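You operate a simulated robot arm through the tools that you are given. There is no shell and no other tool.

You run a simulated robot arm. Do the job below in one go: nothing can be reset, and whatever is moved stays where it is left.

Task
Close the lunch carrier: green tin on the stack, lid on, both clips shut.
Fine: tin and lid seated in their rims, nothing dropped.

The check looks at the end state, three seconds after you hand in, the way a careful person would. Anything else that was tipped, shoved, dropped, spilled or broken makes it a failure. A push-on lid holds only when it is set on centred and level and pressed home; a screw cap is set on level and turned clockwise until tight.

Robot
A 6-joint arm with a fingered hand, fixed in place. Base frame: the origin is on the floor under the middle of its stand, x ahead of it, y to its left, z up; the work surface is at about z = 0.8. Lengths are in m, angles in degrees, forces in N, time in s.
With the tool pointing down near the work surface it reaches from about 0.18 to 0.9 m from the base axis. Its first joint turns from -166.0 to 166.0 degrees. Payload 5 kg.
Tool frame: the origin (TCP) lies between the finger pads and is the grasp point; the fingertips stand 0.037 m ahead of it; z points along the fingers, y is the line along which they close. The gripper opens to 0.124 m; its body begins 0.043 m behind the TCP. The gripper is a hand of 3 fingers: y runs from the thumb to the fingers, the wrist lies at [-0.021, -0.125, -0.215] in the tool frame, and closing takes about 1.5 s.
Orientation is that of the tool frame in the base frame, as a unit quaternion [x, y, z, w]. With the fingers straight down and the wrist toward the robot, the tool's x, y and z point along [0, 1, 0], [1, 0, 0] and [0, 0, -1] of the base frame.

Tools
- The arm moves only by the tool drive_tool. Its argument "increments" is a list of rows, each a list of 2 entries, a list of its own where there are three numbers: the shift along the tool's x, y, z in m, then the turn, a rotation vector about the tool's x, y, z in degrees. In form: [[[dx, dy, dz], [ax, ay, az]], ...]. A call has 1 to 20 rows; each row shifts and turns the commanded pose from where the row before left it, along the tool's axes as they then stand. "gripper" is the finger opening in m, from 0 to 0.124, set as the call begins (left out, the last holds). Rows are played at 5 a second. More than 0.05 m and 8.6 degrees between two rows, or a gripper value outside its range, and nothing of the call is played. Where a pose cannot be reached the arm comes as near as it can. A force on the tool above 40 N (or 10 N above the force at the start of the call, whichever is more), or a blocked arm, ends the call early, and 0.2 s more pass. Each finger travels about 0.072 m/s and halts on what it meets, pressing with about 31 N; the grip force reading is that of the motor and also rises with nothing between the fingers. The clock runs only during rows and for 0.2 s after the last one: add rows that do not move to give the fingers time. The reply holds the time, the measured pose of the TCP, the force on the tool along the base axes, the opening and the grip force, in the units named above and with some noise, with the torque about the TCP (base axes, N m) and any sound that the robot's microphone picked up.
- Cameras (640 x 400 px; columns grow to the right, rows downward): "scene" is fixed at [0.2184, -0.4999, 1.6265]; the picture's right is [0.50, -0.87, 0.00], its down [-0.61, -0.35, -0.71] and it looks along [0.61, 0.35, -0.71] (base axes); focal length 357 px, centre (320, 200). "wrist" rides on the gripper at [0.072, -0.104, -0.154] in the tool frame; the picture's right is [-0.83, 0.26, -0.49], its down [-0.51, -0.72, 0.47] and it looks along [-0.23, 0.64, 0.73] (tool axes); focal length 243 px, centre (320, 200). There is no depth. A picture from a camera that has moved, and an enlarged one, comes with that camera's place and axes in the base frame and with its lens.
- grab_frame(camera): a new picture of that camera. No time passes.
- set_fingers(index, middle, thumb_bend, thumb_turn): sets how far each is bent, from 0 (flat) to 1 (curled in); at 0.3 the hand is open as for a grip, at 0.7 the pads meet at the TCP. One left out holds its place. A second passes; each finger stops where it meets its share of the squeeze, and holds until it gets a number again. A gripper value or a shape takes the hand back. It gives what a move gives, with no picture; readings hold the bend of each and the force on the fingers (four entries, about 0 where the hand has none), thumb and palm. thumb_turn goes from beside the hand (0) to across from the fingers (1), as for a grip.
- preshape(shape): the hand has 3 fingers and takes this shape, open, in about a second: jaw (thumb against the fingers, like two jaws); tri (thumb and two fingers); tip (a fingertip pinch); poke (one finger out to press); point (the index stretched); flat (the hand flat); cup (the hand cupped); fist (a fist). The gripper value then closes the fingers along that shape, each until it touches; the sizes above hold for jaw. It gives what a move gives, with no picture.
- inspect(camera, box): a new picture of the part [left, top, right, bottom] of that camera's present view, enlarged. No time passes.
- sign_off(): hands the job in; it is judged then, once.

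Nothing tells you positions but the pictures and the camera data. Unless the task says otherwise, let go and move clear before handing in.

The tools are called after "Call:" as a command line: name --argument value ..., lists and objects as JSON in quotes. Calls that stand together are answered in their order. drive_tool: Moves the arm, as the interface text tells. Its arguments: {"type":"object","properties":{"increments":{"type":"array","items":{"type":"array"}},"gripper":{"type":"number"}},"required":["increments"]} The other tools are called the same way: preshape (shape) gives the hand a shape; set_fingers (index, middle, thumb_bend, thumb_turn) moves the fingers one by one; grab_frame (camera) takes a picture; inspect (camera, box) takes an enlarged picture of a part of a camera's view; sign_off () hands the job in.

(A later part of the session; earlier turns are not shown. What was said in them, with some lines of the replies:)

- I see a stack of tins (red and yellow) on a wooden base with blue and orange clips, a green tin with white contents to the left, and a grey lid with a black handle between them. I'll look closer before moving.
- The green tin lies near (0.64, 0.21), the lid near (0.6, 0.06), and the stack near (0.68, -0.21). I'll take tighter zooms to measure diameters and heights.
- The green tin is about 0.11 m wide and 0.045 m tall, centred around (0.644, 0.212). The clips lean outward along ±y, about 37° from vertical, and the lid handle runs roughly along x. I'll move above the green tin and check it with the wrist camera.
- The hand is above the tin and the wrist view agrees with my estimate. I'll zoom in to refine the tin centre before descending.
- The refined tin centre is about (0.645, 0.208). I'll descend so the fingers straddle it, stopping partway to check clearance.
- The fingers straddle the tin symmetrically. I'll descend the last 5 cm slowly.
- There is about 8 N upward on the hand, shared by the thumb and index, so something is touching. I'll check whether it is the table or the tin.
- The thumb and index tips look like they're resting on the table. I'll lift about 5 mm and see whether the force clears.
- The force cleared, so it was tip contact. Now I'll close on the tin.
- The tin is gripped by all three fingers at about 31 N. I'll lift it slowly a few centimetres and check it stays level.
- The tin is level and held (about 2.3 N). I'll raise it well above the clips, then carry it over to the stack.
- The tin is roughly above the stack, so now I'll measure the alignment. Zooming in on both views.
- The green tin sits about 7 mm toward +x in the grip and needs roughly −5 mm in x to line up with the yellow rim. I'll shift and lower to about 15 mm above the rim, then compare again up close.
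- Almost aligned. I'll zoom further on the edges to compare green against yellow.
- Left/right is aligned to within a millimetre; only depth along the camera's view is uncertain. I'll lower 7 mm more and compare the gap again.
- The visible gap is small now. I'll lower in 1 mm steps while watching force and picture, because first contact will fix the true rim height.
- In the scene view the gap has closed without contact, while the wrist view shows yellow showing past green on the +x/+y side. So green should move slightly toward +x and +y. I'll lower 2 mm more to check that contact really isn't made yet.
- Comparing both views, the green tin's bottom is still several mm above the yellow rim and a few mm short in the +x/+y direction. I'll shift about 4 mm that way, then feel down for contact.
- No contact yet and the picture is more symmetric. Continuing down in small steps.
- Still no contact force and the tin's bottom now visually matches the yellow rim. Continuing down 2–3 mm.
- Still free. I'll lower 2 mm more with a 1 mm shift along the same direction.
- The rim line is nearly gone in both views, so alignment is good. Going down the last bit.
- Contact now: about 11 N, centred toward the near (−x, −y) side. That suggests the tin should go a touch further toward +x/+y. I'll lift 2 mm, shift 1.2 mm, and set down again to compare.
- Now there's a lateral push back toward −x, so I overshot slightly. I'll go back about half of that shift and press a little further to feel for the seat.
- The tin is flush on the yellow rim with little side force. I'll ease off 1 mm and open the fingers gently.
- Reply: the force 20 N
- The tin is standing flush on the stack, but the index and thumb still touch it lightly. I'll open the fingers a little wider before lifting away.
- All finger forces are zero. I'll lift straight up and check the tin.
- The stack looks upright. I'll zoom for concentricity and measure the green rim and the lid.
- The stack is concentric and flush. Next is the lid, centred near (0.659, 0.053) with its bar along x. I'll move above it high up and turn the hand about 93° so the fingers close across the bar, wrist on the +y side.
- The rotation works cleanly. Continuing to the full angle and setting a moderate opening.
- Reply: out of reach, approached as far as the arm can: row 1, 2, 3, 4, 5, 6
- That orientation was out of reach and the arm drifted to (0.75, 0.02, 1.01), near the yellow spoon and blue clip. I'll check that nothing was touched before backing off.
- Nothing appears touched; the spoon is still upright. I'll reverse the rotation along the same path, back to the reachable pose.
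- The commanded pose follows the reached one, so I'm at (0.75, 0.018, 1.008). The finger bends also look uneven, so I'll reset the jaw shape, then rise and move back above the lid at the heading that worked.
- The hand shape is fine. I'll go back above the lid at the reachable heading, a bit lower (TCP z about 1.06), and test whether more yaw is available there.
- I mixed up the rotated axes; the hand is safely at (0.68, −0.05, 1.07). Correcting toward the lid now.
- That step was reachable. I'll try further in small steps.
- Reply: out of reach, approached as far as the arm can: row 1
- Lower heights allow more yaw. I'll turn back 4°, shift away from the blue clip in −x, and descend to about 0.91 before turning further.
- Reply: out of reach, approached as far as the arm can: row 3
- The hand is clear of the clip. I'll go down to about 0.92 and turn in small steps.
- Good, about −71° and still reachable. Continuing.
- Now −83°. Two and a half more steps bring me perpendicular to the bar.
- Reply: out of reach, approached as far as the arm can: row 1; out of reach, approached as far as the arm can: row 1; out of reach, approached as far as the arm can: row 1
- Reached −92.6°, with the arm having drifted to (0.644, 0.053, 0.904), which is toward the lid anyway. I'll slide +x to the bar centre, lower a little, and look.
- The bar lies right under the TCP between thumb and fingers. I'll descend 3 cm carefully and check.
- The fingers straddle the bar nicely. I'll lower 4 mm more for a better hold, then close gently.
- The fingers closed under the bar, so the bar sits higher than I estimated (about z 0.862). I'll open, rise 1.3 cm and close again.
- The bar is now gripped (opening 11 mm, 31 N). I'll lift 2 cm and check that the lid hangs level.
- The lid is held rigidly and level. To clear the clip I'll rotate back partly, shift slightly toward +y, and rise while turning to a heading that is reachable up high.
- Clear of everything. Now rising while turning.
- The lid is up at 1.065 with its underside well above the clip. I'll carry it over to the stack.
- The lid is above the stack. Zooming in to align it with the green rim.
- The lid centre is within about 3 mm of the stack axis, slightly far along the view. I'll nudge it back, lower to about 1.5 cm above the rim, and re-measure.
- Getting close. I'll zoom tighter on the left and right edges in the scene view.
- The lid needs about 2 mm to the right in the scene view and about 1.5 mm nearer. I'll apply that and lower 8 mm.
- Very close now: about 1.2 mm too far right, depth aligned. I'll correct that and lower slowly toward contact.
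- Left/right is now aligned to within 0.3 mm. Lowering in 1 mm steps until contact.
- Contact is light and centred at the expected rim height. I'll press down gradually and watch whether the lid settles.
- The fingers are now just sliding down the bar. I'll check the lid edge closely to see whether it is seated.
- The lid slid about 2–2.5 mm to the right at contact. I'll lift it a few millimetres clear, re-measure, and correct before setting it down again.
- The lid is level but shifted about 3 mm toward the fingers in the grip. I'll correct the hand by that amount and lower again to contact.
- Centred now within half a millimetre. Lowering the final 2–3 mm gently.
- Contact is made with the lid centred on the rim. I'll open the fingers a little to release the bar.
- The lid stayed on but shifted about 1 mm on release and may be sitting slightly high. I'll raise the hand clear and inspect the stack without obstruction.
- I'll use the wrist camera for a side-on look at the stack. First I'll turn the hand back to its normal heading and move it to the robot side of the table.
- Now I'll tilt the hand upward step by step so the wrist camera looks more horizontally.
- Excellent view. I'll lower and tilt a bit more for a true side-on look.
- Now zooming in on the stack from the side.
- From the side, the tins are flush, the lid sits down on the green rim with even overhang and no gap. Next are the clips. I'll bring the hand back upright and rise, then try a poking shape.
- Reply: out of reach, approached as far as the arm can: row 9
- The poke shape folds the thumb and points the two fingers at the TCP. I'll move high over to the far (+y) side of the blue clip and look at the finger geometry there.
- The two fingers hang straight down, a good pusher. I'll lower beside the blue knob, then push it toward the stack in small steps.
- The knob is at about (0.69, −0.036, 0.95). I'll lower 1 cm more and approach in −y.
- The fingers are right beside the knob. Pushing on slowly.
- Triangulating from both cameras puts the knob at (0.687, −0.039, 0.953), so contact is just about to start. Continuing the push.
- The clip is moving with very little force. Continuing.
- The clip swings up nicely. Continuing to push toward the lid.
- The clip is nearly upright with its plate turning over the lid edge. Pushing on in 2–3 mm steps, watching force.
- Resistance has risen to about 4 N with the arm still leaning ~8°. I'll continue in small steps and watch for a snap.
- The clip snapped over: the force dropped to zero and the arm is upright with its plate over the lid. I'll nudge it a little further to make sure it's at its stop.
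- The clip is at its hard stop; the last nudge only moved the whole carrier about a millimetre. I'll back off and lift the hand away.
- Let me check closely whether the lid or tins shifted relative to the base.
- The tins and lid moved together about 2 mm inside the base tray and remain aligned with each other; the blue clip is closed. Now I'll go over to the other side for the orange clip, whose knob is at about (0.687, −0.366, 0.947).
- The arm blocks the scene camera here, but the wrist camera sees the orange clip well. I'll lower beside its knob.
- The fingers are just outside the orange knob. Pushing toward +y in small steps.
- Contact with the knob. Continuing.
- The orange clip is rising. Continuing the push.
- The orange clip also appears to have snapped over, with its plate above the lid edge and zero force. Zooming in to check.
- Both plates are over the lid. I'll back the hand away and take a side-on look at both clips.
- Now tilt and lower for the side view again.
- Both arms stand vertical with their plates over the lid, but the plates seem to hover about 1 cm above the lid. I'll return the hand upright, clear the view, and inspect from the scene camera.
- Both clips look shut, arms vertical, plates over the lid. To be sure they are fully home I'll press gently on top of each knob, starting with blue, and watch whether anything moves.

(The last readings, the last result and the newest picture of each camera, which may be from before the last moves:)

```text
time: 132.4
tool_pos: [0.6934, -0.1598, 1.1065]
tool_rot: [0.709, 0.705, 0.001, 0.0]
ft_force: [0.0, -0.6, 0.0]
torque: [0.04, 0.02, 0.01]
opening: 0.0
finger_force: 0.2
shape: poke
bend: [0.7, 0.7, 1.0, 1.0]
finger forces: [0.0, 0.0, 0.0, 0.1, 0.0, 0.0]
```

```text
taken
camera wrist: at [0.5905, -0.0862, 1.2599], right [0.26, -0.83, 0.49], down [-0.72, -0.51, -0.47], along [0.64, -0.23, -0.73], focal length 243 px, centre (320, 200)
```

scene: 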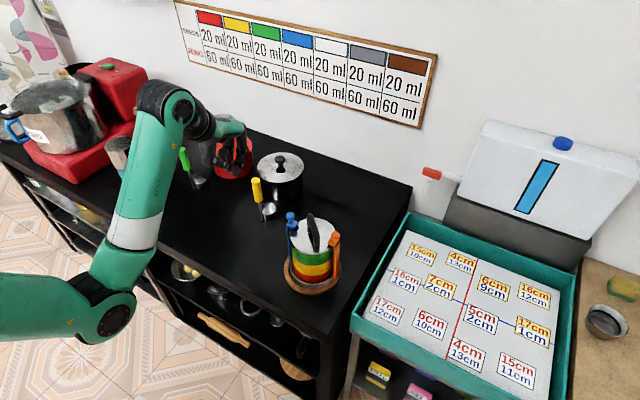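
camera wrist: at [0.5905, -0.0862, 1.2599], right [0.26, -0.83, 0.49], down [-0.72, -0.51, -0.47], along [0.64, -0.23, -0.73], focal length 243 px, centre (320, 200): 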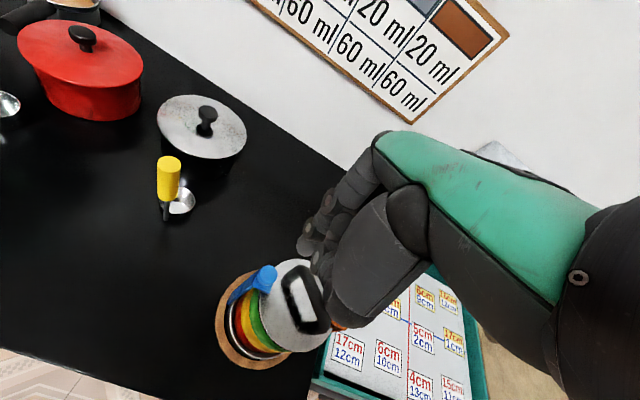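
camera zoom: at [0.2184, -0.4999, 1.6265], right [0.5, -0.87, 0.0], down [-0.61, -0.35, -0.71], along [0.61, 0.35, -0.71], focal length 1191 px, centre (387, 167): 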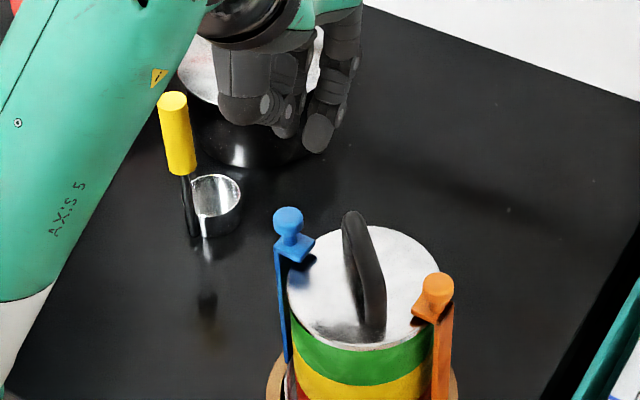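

Call:
drive_tool --increments '[[[0.0075, 0, 0.02], [0, 0, 0]], [[0.0075, 0, 0.02], [0, 0, 0]], [[0, 0, 0.015], [0, 0, 0]], [[0, 0, 0], [0, 0, 0]]]'

Call:
inspect --camera "scene" --box '[260, 170, 340, 250]'

Call:
inspect --camera "wrist" --box '[220, 190, 360, 340]'

```text
time: 133.4
tool_pos: [0.6936, -0.1424, 1.0514]
tool_rot: [0.709, 0.706, 0.001, 0.0]
ft_force: [0.2, -0.3, 0.6]
torque: [0.02, -0.04, 0.01]
opening: 0.0002
finger_force: 0.0
shape: poke
bend: [0.7, 0.7, 1.0, 1.0]
finger forces: [0.1, 0.0, 0.0, 0.0, 0.0, 0.0]
```

```text
5.00 times, centred on (300, 210) of scene
camera zoom: at [0.2184, -0.4999, 1.6265], right [0.5, -0.87, 0.0], down [-0.61, -0.35, -0.71], along [0.61, 0.35, -0.71], focal length 1787 px, centre (420, 150)
```

zoom: 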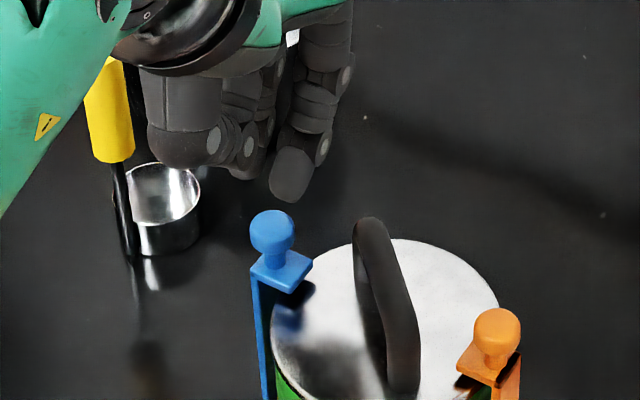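

```text
2.67 times, centred on (290, 265) of wrist
camera zoom: at [0.59, -0.0698, 1.205], right [0.26, -0.83, 0.49], down [-0.72, -0.5, -0.47], along [0.64, -0.23, -0.73], focal length 647 px, centre (400, 27)
```

zoom: 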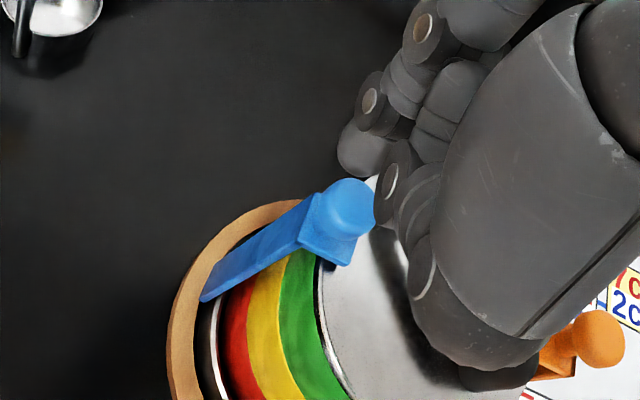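

The two fingertips are centred over the blue knob. Descending slowly to touch it.

Call:
drive_tool --increments '[[[0, 0, 0.008], [0, 0, 0]], [[0, 0, 0.006], [0, 0, 0]], [[0, 0, 0.004], [0, 0, 0]], [[0, 0, 0], [0, 0, 0]]]'

Call:
drive_tool --increments '[[[0, 0, 0.002], [0, 0, 0]], [[0, 0, 0.002], [0, 0, 0]], [[0, 0, 0], [0, 0, 0]]]'

Call:
inspect --camera "scene" --box '[260, 170, 340, 250]'

```text
time: 134.4
tool_pos: [0.693, -0.1447, 1.0318]
tool_rot: [0.708, 0.706, 0.0, 0.0]
ft_force: [0.2, 0.1, -0.5]
torque: [-0.02, 0.0, -0.01]
opening: 0.0
finger_force: 0.1
shape: poke
bend: [0.7, 0.7, 1.0, 1.0]
finger forces: [0.0, 0.1, 0.1, 0.0, 0.0, 0.0]
```

```text
time: 135.2
tool_pos: [0.6926, -0.1437, 1.0294]
tool_rot: [0.708, 0.706, 0.001, 0.002]
ft_force: [1.0, 0.1, 8.3]
torque: [-0.08, -0.02, 0.02]
opening: 0.0
finger_force: 0.0
shape: poke
bend: [0.7, 0.7, 1.0, 1.0]
finger forces: [0.1, 8.1, 0.0, 0.1, 0.1, 0.1]
```

```text
5.00 times, centred on (300, 210) of scene
camera zoom: at [0.2184, -0.4999, 1.6265], right [0.5, -0.87, 0.0], down [-0.61, -0.35, -0.71], along [0.61, 0.35, -0.71], focal length 1787 px, centre (420, 150)
```

zoom: 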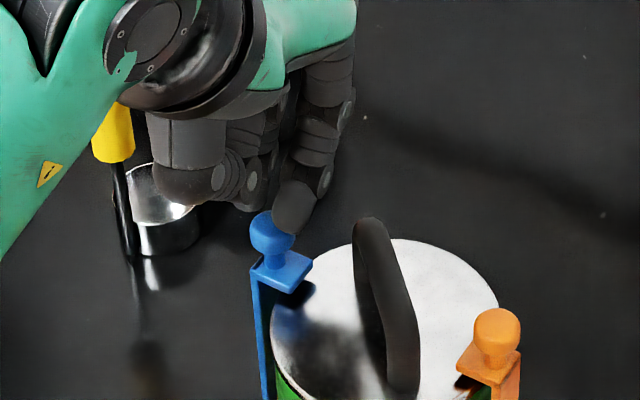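

Contact at 8 N with no give so far. A little more pressure to see if it moves.

Call:
drive_tool --increments '[[[0, 0, 0.0015], [0, 0, 0]], [[0, 0, 0], [0, 0, 0]]]'

Call:
inspect --camera "scene" --box '[260, 170, 340, 250]'

```text
time: 135.8
tool_pos: [0.6928, -0.1431, 1.0296]
tool_rot: [0.708, 0.706, 0.001, 0.002]
ft_force: [2.9, -0.9, 19.2]
torque: [-0.29, -0.06, 0.0]
opening: 0.0001
finger_force: 0.0
shape: poke
bend: [0.7, 0.7, 1.0, 1.0]
finger forces: [0.0, 19.3, 0.0, 0.0, 0.0, 0.0]
```

```text
5.00 times, centred on (300, 210) of scene
camera zoom: at [0.2184, -0.4999, 1.6265], right [0.5, -0.87, 0.0], down [-0.61, -0.35, -0.71], along [0.61, 0.35, -0.71], focal length 1787 px, centre (420, 150)
```

zoom: 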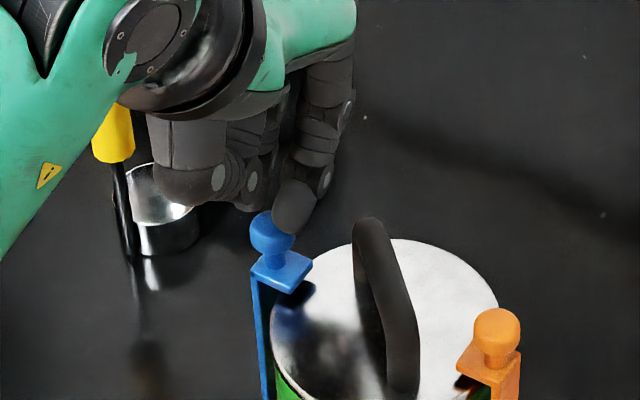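

The blue clip is rigid and at its stop. I'll do the same light check on the orange knob.

Call:
drive_tool --increments '[[[0, 0, -0.01], [0, 0, 0]], [[0, 0, -0.03], [0, 0, 0]], [[-0.02, 0, -0.02], [0, 0, 0]], [[-0.03, 0, 0], [0, 0, 0]], [[-0.03, 0, 0], [0, 0, 0]], [[-0.03, 0, 0], [0, 0, 0]], [[-0.013, 0, 0], [0, 0, 0]], [[0, 0, 0.02], [0, 0, 0]], [[0, 0, 0.015], [0, 0, 0]], [[0, 0, 0], [0, 0, 0]]]'

Call:
inspect --camera "scene" --box '[280, 170, 370, 270]'

Call:
inspect --camera "wrist" --box '[200, 180, 380, 360]'

```text
time: 138.0
tool_pos: [0.6932, -0.2668, 1.0505]
tool_rot: [0.708, 0.706, 0.0, 0.0]
ft_force: [0.1, -0.1, 0.7]
torque: [0.02, -0.03, -0.01]
opening: 0.0
finger_force: 0.2
shape: poke
bend: [0.7, 0.7, 1.0, 1.0]
finger forces: [0.0, 0.1, 0.0, 0.1, 0.0, 0.0]
```

```text
4.00 times, centred on (325, 220) of scene
camera zoom: at [0.2184, -0.4999, 1.6265], right [0.5, -0.87, 0.0], down [-0.61, -0.35, -0.71], along [0.61, 0.35, -0.71], focal length 1429 px, centre (300, 120)
```

zoom: 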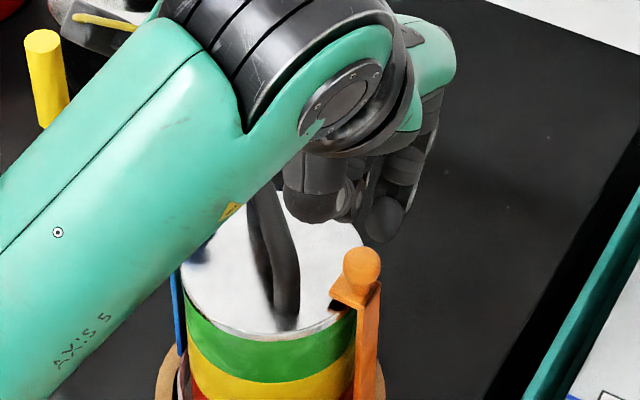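

```text
2.22 times, centred on (290, 270) of wrist
camera zoom: at [0.5899, -0.1941, 1.2054], right [0.26, -0.83, 0.49], down [-0.72, -0.51, -0.47], along [0.64, -0.23, -0.73], focal length 539 px, centre (387, 44)
```

zoom: 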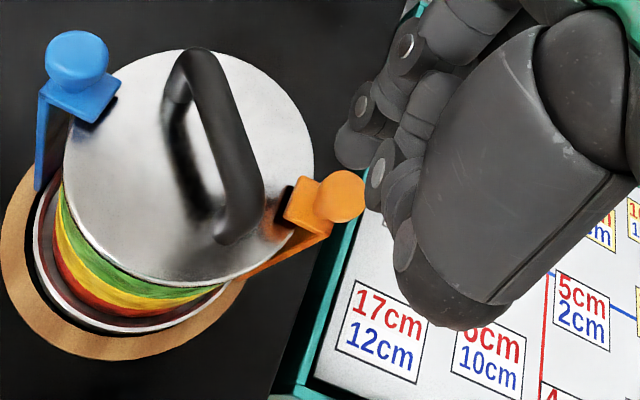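

Call:
drive_tool --increments '[[[0.006, 0, 0.006], [0, 0, 0]], [[0, 0, 0.006], [0, 0, 0]], [[0, 0, 0.004], [0, 0, 0]], [[0, 0, 0], [0, 0, 0]]]'

Call:
drive_tool --increments '[[[0, 0, 0.002], [0, 0, 0]], [[0, 0, 0.002], [0, 0, 0]], [[0, 0, 0], [0, 0, 0]]]'

Call:
inspect --camera "scene" --box '[280, 170, 370, 270]'

```text
time: 139.0
tool_pos: [0.6917, -0.2621, 1.0348]
tool_rot: [0.709, 0.706, 0.0, 0.001]
ft_force: [0.1, -0.5, 0.3]
torque: [-0.01, -0.03, -0.01]
opening: 0.0001
finger_force: 0.0
shape: poke
bend: [0.7, 0.7, 1.0, 1.0]
finger forces: [0.0, 0.0, 0.0, 0.1, 0.0, 0.1]
```

```text
time: 139.8
tool_pos: [0.6925, -0.2607, 1.0323]
tool_rot: [0.709, 0.706, 0.0, 0.0]
ft_force: [0.1, 0.0, -0.6]
torque: [0.0, 0.0, 0.03]
opening: 0.0
finger_force: 0.1
shape: poke
bend: [0.7, 0.7, 1.0, 1.0]
finger forces: [0.0, 0.0, 0.0, 0.0, 0.0, 0.0]
```

```text
4.00 times, centred on (325, 220) of scene
camera zoom: at [0.2184, -0.4999, 1.6265], right [0.5, -0.87, 0.0], down [-0.61, -0.35, -0.71], along [0.61, 0.35, -0.71], focal length 1429 px, centre (300, 120)
```

zoom: 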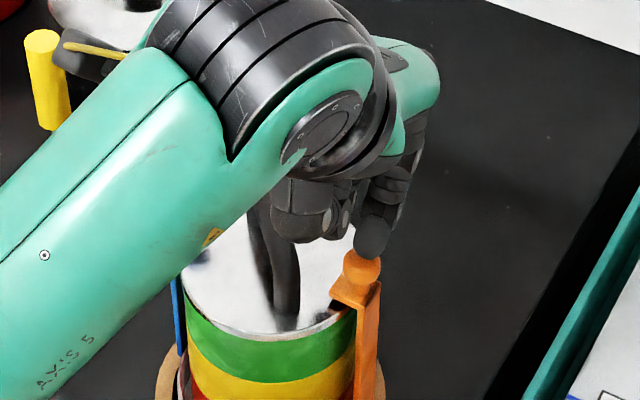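

Call:
drive_tool --increments '[[[0, 0, 0.0015], [0, 0, 0]], [[0, 0, 0.0015], [0, 0, 0]], [[0, 0, 0], [0, 0, 0]]]'

Call:
drive_tool --increments '[[[0, 0, 0.0015], [0, 0, 0]], [[0, 0, 0], [0, 0, 0]]]'

Call:
inspect --camera "scene" --box '[280, 170, 370, 270]'

```text
time: 140.6
tool_pos: [0.6937, -0.2602, 1.0296]
tool_rot: [0.707, 0.707, 0.0, 0.001]
ft_force: [2.1, 0.2, 8.8]
torque: [-0.16, -0.09, 0.05]
opening: 0.0
finger_force: 0.0
shape: poke
bend: [0.7, 0.7, 1.0, 1.0]
finger forces: [0.1, 8.3, 0.1, 0.1, 0.0, 0.1]
```

```text
time: 141.2
tool_pos: [0.6929, -0.2602, 1.0298]
tool_rot: [0.709, 0.706, 0.001, 0.003]
ft_force: [4.5, -1.3, 19.9]
torque: [-0.39, -0.09, 0.08]
opening: 0.0002
finger_force: 0.1
shape: poke
bend: [0.7, 0.7, 1.0, 1.0]
finger forces: [0.1, 20.2, 0.0, 0.1, 0.0, 0.0]
```

```text
4.00 times, centred on (325, 220) of scene
camera zoom: at [0.2184, -0.4999, 1.6265], right [0.5, -0.87, 0.0], down [-0.61, -0.35, -0.71], along [0.61, 0.35, -0.71], focal length 1429 px, centre (300, 120)
```

zoom: 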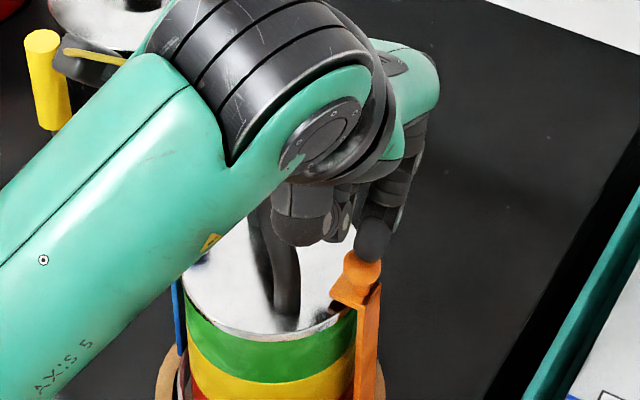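

Both clips stop at the same height and are rigid. I'll lift off, and as a last check press lightly on the handle's centre to make sure the lid is fully home.

Call:
drive_tool --increments '[[[0, 0, -0.01], [0, 0, 0]], [[0, 0, -0.03], [0, 0, 0]], [[0.015, 0.002, -0.01], [0, 0, 0]], [[0.025, 0.002, 0], [0, 0, 0]], [[0.02, 0.001, 0], [0, 0, 0]], [[0.009, 0, 0], [0, 0, 0]], [[0, 0, 0.015], [0, 0, 0]], [[0, 0, 0], [0, 0, 0]]]'

Call:
inspect --camera "scene" --box '[270, 160, 360, 270]'

Call:
inspect --camera "wrist" --box '[200, 180, 380, 360]'

```text
time: 143.0
tool_pos: [0.6973, -0.1909, 1.0619]
tool_rot: [0.708, 0.706, 0.0, 0.0]
ft_force: [-1.4, 0.3, -0.2]
torque: [-0.02, -0.02, 0.01]
opening: 0.0
finger_force: 0.0
shape: poke
bend: [0.7, 0.7, 1.0, 1.0]
finger forces: [0.0, 0.0, 0.1, 0.0, 0.1, 0.1]
```

```text
3.64 times, centred on (315, 215) of scene
camera zoom: at [0.2184, -0.4999, 1.6265], right [0.5, -0.87, 0.0], down [-0.61, -0.35, -0.71], along [0.61, 0.35, -0.71], focal length 1300 px, centre (338, 146)
```

zoom: 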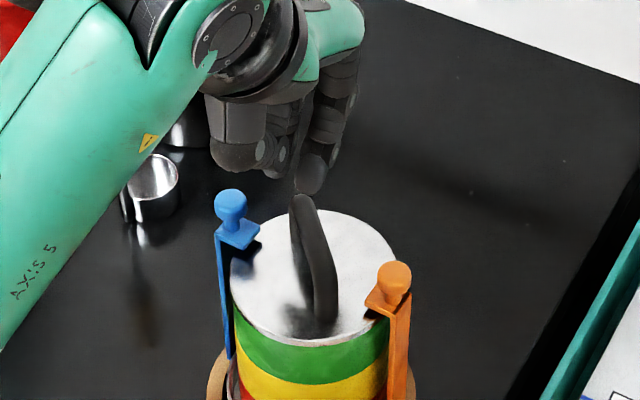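

```text
2.22 times, centred on (290, 270) of wrist
camera zoom: at [0.5934, -0.1179, 1.2166], right [0.26, -0.83, 0.49], down [-0.72, -0.5, -0.47], along [0.64, -0.23, -0.73], focal length 539 px, centre (387, 44)
```

zoom: 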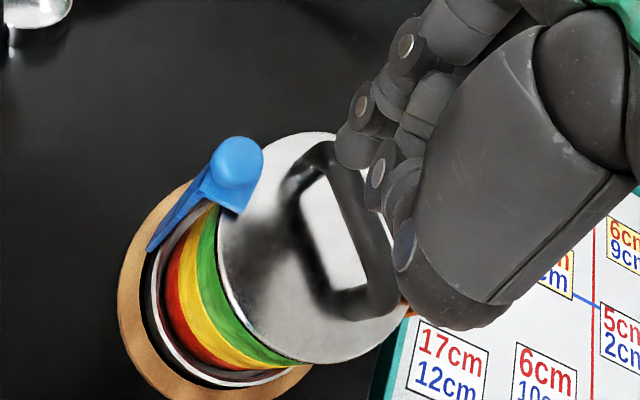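

Call:
drive_tool --increments '[[[0, -0.005, 0.008], [0, 0, 0]], [[0, 0, 0.006], [0, 0, 0]], [[0, 0, 0.004], [0, 0, 0]], [[0, 0, 0], [0, 0, 0]]]'

Call:
drive_tool --increments '[[[0, 0, 0.002], [0, 0, 0]], [[0, 0, 0.002], [0, 0, 0]], [[0, 0, 0], [0, 0, 0]]]'

Call:
inspect --camera "scene" --box '[270, 160, 360, 270]'

```text
time: 144.0
tool_pos: [0.6928, -0.1917, 1.0438]
tool_rot: [0.709, 0.706, 0.0, 0.0]
ft_force: [-0.1, -0.2, 0.1]
torque: [-0.01, 0.0, 0.0]
opening: 0.0
finger_force: 0.1
shape: poke
bend: [0.7, 0.7, 1.0, 1.0]
finger forces: [0.0, 0.0, 0.0, 0.0, 0.0, 0.1]
```

```text
time: 144.8
tool_pos: [0.6926, -0.1906, 1.0392]
tool_rot: [0.708, 0.706, 0.001, 0.0]
ft_force: [-0.4, 0.1, 0.2]
torque: [0.01, -0.01, 0.0]
opening: 0.0
finger_force: 0.0
shape: poke
bend: [0.7, 0.7, 1.0, 1.0]
finger forces: [0.0, 0.0, 0.1, 0.1, 0.1, 0.0]
```

```text
3.64 times, centred on (315, 215) of scene
camera zoom: at [0.2184, -0.4999, 1.6265], right [0.5, -0.87, 0.0], down [-0.61, -0.35, -0.71], along [0.61, 0.35, -0.71], focal length 1300 px, centre (338, 146)
```

zoom: 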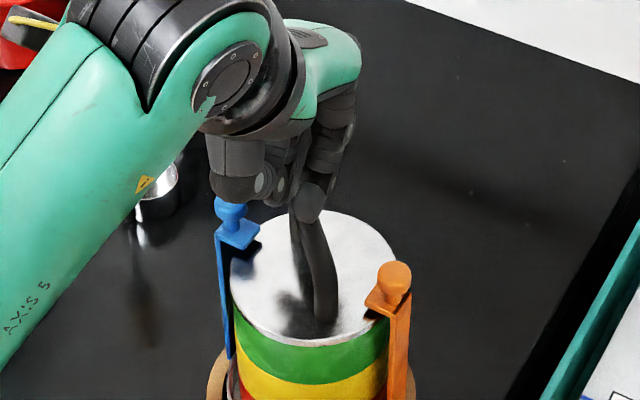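

Call:
drive_tool --increments '[[[0, 0, 0.0015], [0, 0, 0]], [[0, 0, 0.0015], [0, 0, 0]], [[0, 0, 0], [0, 0, 0]]]'

Call:
drive_tool --increments '[[[0, 0, 0.0015], [0, 0, 0]], [[0, 0, 0], [0, 0, 0]]]'

```text
time: 145.6
tool_pos: [0.6924, -0.1921, 1.0365]
tool_rot: [0.708, 0.706, 0.0, 0.0]
ft_force: [0.1, 0.3, -0.4]
torque: [0.03, 0.0, -0.03]
opening: 0.0002
finger_force: 0.0
shape: poke
bend: [0.7, 0.7, 1.0, 1.0]
finger forces: [0.0, 0.0, 0.0, 0.0, 0.1, 0.0]
```

```text
time: 146.2
tool_pos: [0.6925, -0.1915, 1.0352]
tool_rot: [0.708, 0.706, 0.0, -0.001]
ft_force: [0.3, -0.7, 1.0]
torque: [0.0, -0.02, 0.01]
opening: 0.0
finger_force: 0.0
shape: poke
bend: [0.7, 0.7, 1.0, 1.0]
finger forces: [0.1, 0.8, 0.1, 0.0, 0.0, 0.1]
```

Touching the bar now. Pressing gently.

Call:
drive_tool --increments '[[[0, 0, 0.001], [0, 0, 0]], [[0, 0, 0], [0, 0, 0]]]'

Call:
drive_tool --increments '[[[0, 0, 0.001], [0, 0, 0]], [[0, 0, 0], [0, 0, 0]]]'

Call:
inspect --camera "scene" --box '[284, 215, 344, 265]'

```text
time: 146.8
tool_pos: [0.6923, -0.1911, 1.0344]
tool_rot: [0.708, 0.706, 0.0, 0.001]
ft_force: [0.9, -0.2, 4.9]
torque: [-0.13, 0.01, 0.01]
opening: 0.0
finger_force: 0.2
shape: poke
bend: [0.7, 0.7, 1.0, 1.0]
finger forces: [0.1, 5.7, 0.1, 0.1, 0.0, 0.0]
```

```text
time: 147.4
tool_pos: [0.6926, -0.1926, 1.0333]
tool_rot: [0.709, 0.705, 0.0, 0.002]
ft_force: [2.2, -1.2, 11.8]
torque: [-0.2, -0.05, 0.05]
opening: 0.0
finger_force: 0.0
shape: poke
bend: [0.7, 0.7, 1.0, 1.0]
finger forces: [0.0, 12.1, 0.1, 0.1, 0.1, 0.0]
```

```text
8.00 times, centred on (314, 240) of scene
camera zoom: at [0.2184, -0.4999, 1.6265], right [0.5, -0.87, 0.0], down [-0.61, -0.35, -0.71], along [0.61, 0.35, -0.71], focal length 2859 px, centre (368, -120)
```

zoom: 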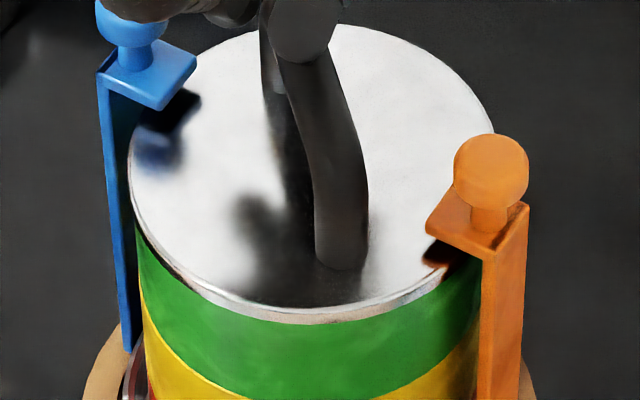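

The lid is firm under 12 N with no movement. I'll lift off, move clear, and take final views.

Call:
drive_tool --increments '[[[0, 0, -0.01], [0, 0, 0]], [[0, 0, -0.03], [0, 0, 0]], [[0, 0, -0.04], [0, 0, 0]], [[0, 0, -0.03], [0, 0, 0]], [[0.03, 0, 0], [0, 0, 0]], [[0.04, 0, 0], [0, 0, 0]], [[0.04, 0, 0], [0, 0, 0]], [[0.04, 0, 0], [0, 0, 0]], [[0.04, 0, 0], [0, 0, 0]], [[0.04, 0, 0], [0, 0, 0]], [[0.04, 0, 0], [0, 0, 0]], [[0.04, 0, 0], [0, 0, 0]], [[0, 0, 0], [0, 0, 0]]]'

Call:
grab_frame --camera "scene"

Call:
inspect --camera "scene" --box '[265, 200, 365, 300]'

Call:
inspect --camera "scene" --box '[100, 90, 340, 250]'

```text
time: 150.2
tool_pos: [0.6927, 0.1171, 1.1459]
tool_rot: [0.709, 0.706, 0.0, 0.0]
ft_force: [0.2, 0.5, 0.7]
torque: [0.0, -0.01, -0.04]
opening: 0.0
finger_force: 0.0
shape: poke
bend: [0.7, 0.7, 1.0, 1.0]
finger forces: [0.0, 0.0, 0.1, 0.0, 0.0, 0.1]
```

```text
taken
```

scene: 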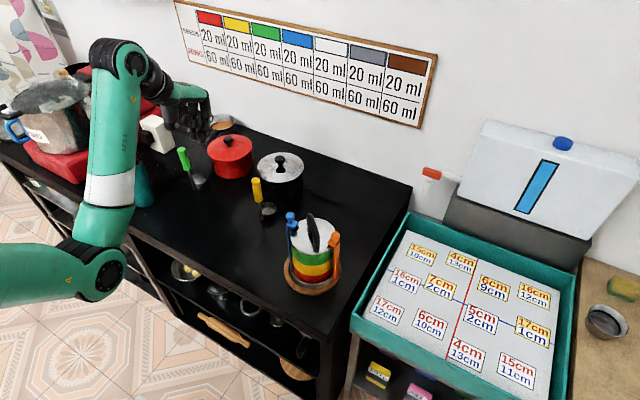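

```text
4.00 times, centred on (315, 250) of scene
camera zoom: at [0.2184, -0.4999, 1.6265], right [0.5, -0.87, 0.0], down [-0.61, -0.35, -0.71], along [0.61, 0.35, -0.71], focal length 1429 px, centre (340, 0)
```

zoom: 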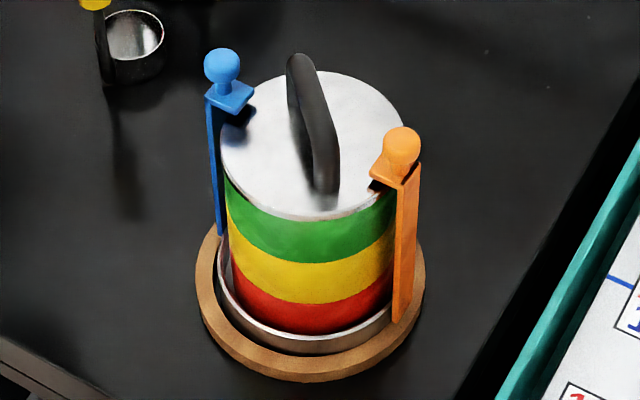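

```text
2.50 times, centred on (220, 170) of scene
camera zoom: at [0.2184, -0.4999, 1.6265], right [0.5, -0.87, 0.0], down [-0.61, -0.35, -0.71], along [0.61, 0.35, -0.71], focal length 893 px, centre (570, 275)
```

zoom: 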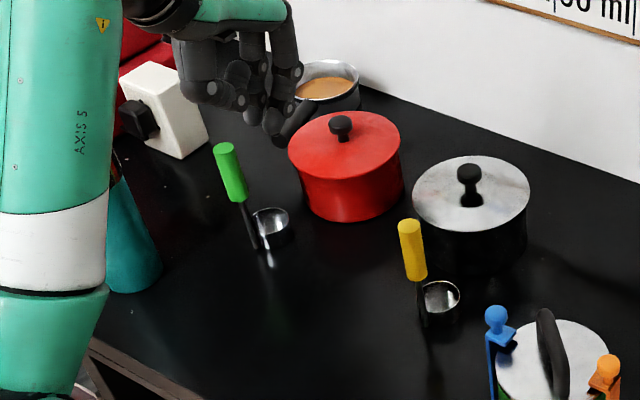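

The green tin and lid are on the stack with no visible gaps, and both clips stand closed over the lid. The spoons and pots are where they were, and the hand is clear. Handing in.

Call:
sign_off

```text
The job is handed in.
```

I closed the lunch carrier and handed it in. The green tin is on the stack, the lid is on top of it, and both clips are shut.

- **Green tin:** it sits flush on the yellow tin with no visible gap, offset by about 1 mm.
- **Lid:** it sits level on the green tin. It did not move when I pressed the handle with about 12 N.
- **Clips:** both arms snapped over to vertical with their plates above the lid. About 20 N on each knob moved nothing.
- **Plate gap:** the clip plates hover about 8–9 mm above the lid. I found no way to bring them lower. The microphone reported no click when either clip snapped over.
- **Stack shift:** while closing the blue clip I pushed the tins and lid about 2 mm sideways inside the base tray. They moved together, and the wooden base did not move.

While turning the hand to grip the lid, the arm drifted close to the yellow spoon. It touched nothing. In the final pictures the spoons and pots are where they started, and nothing was dropped or spilled. The hand is clear of the carrier.
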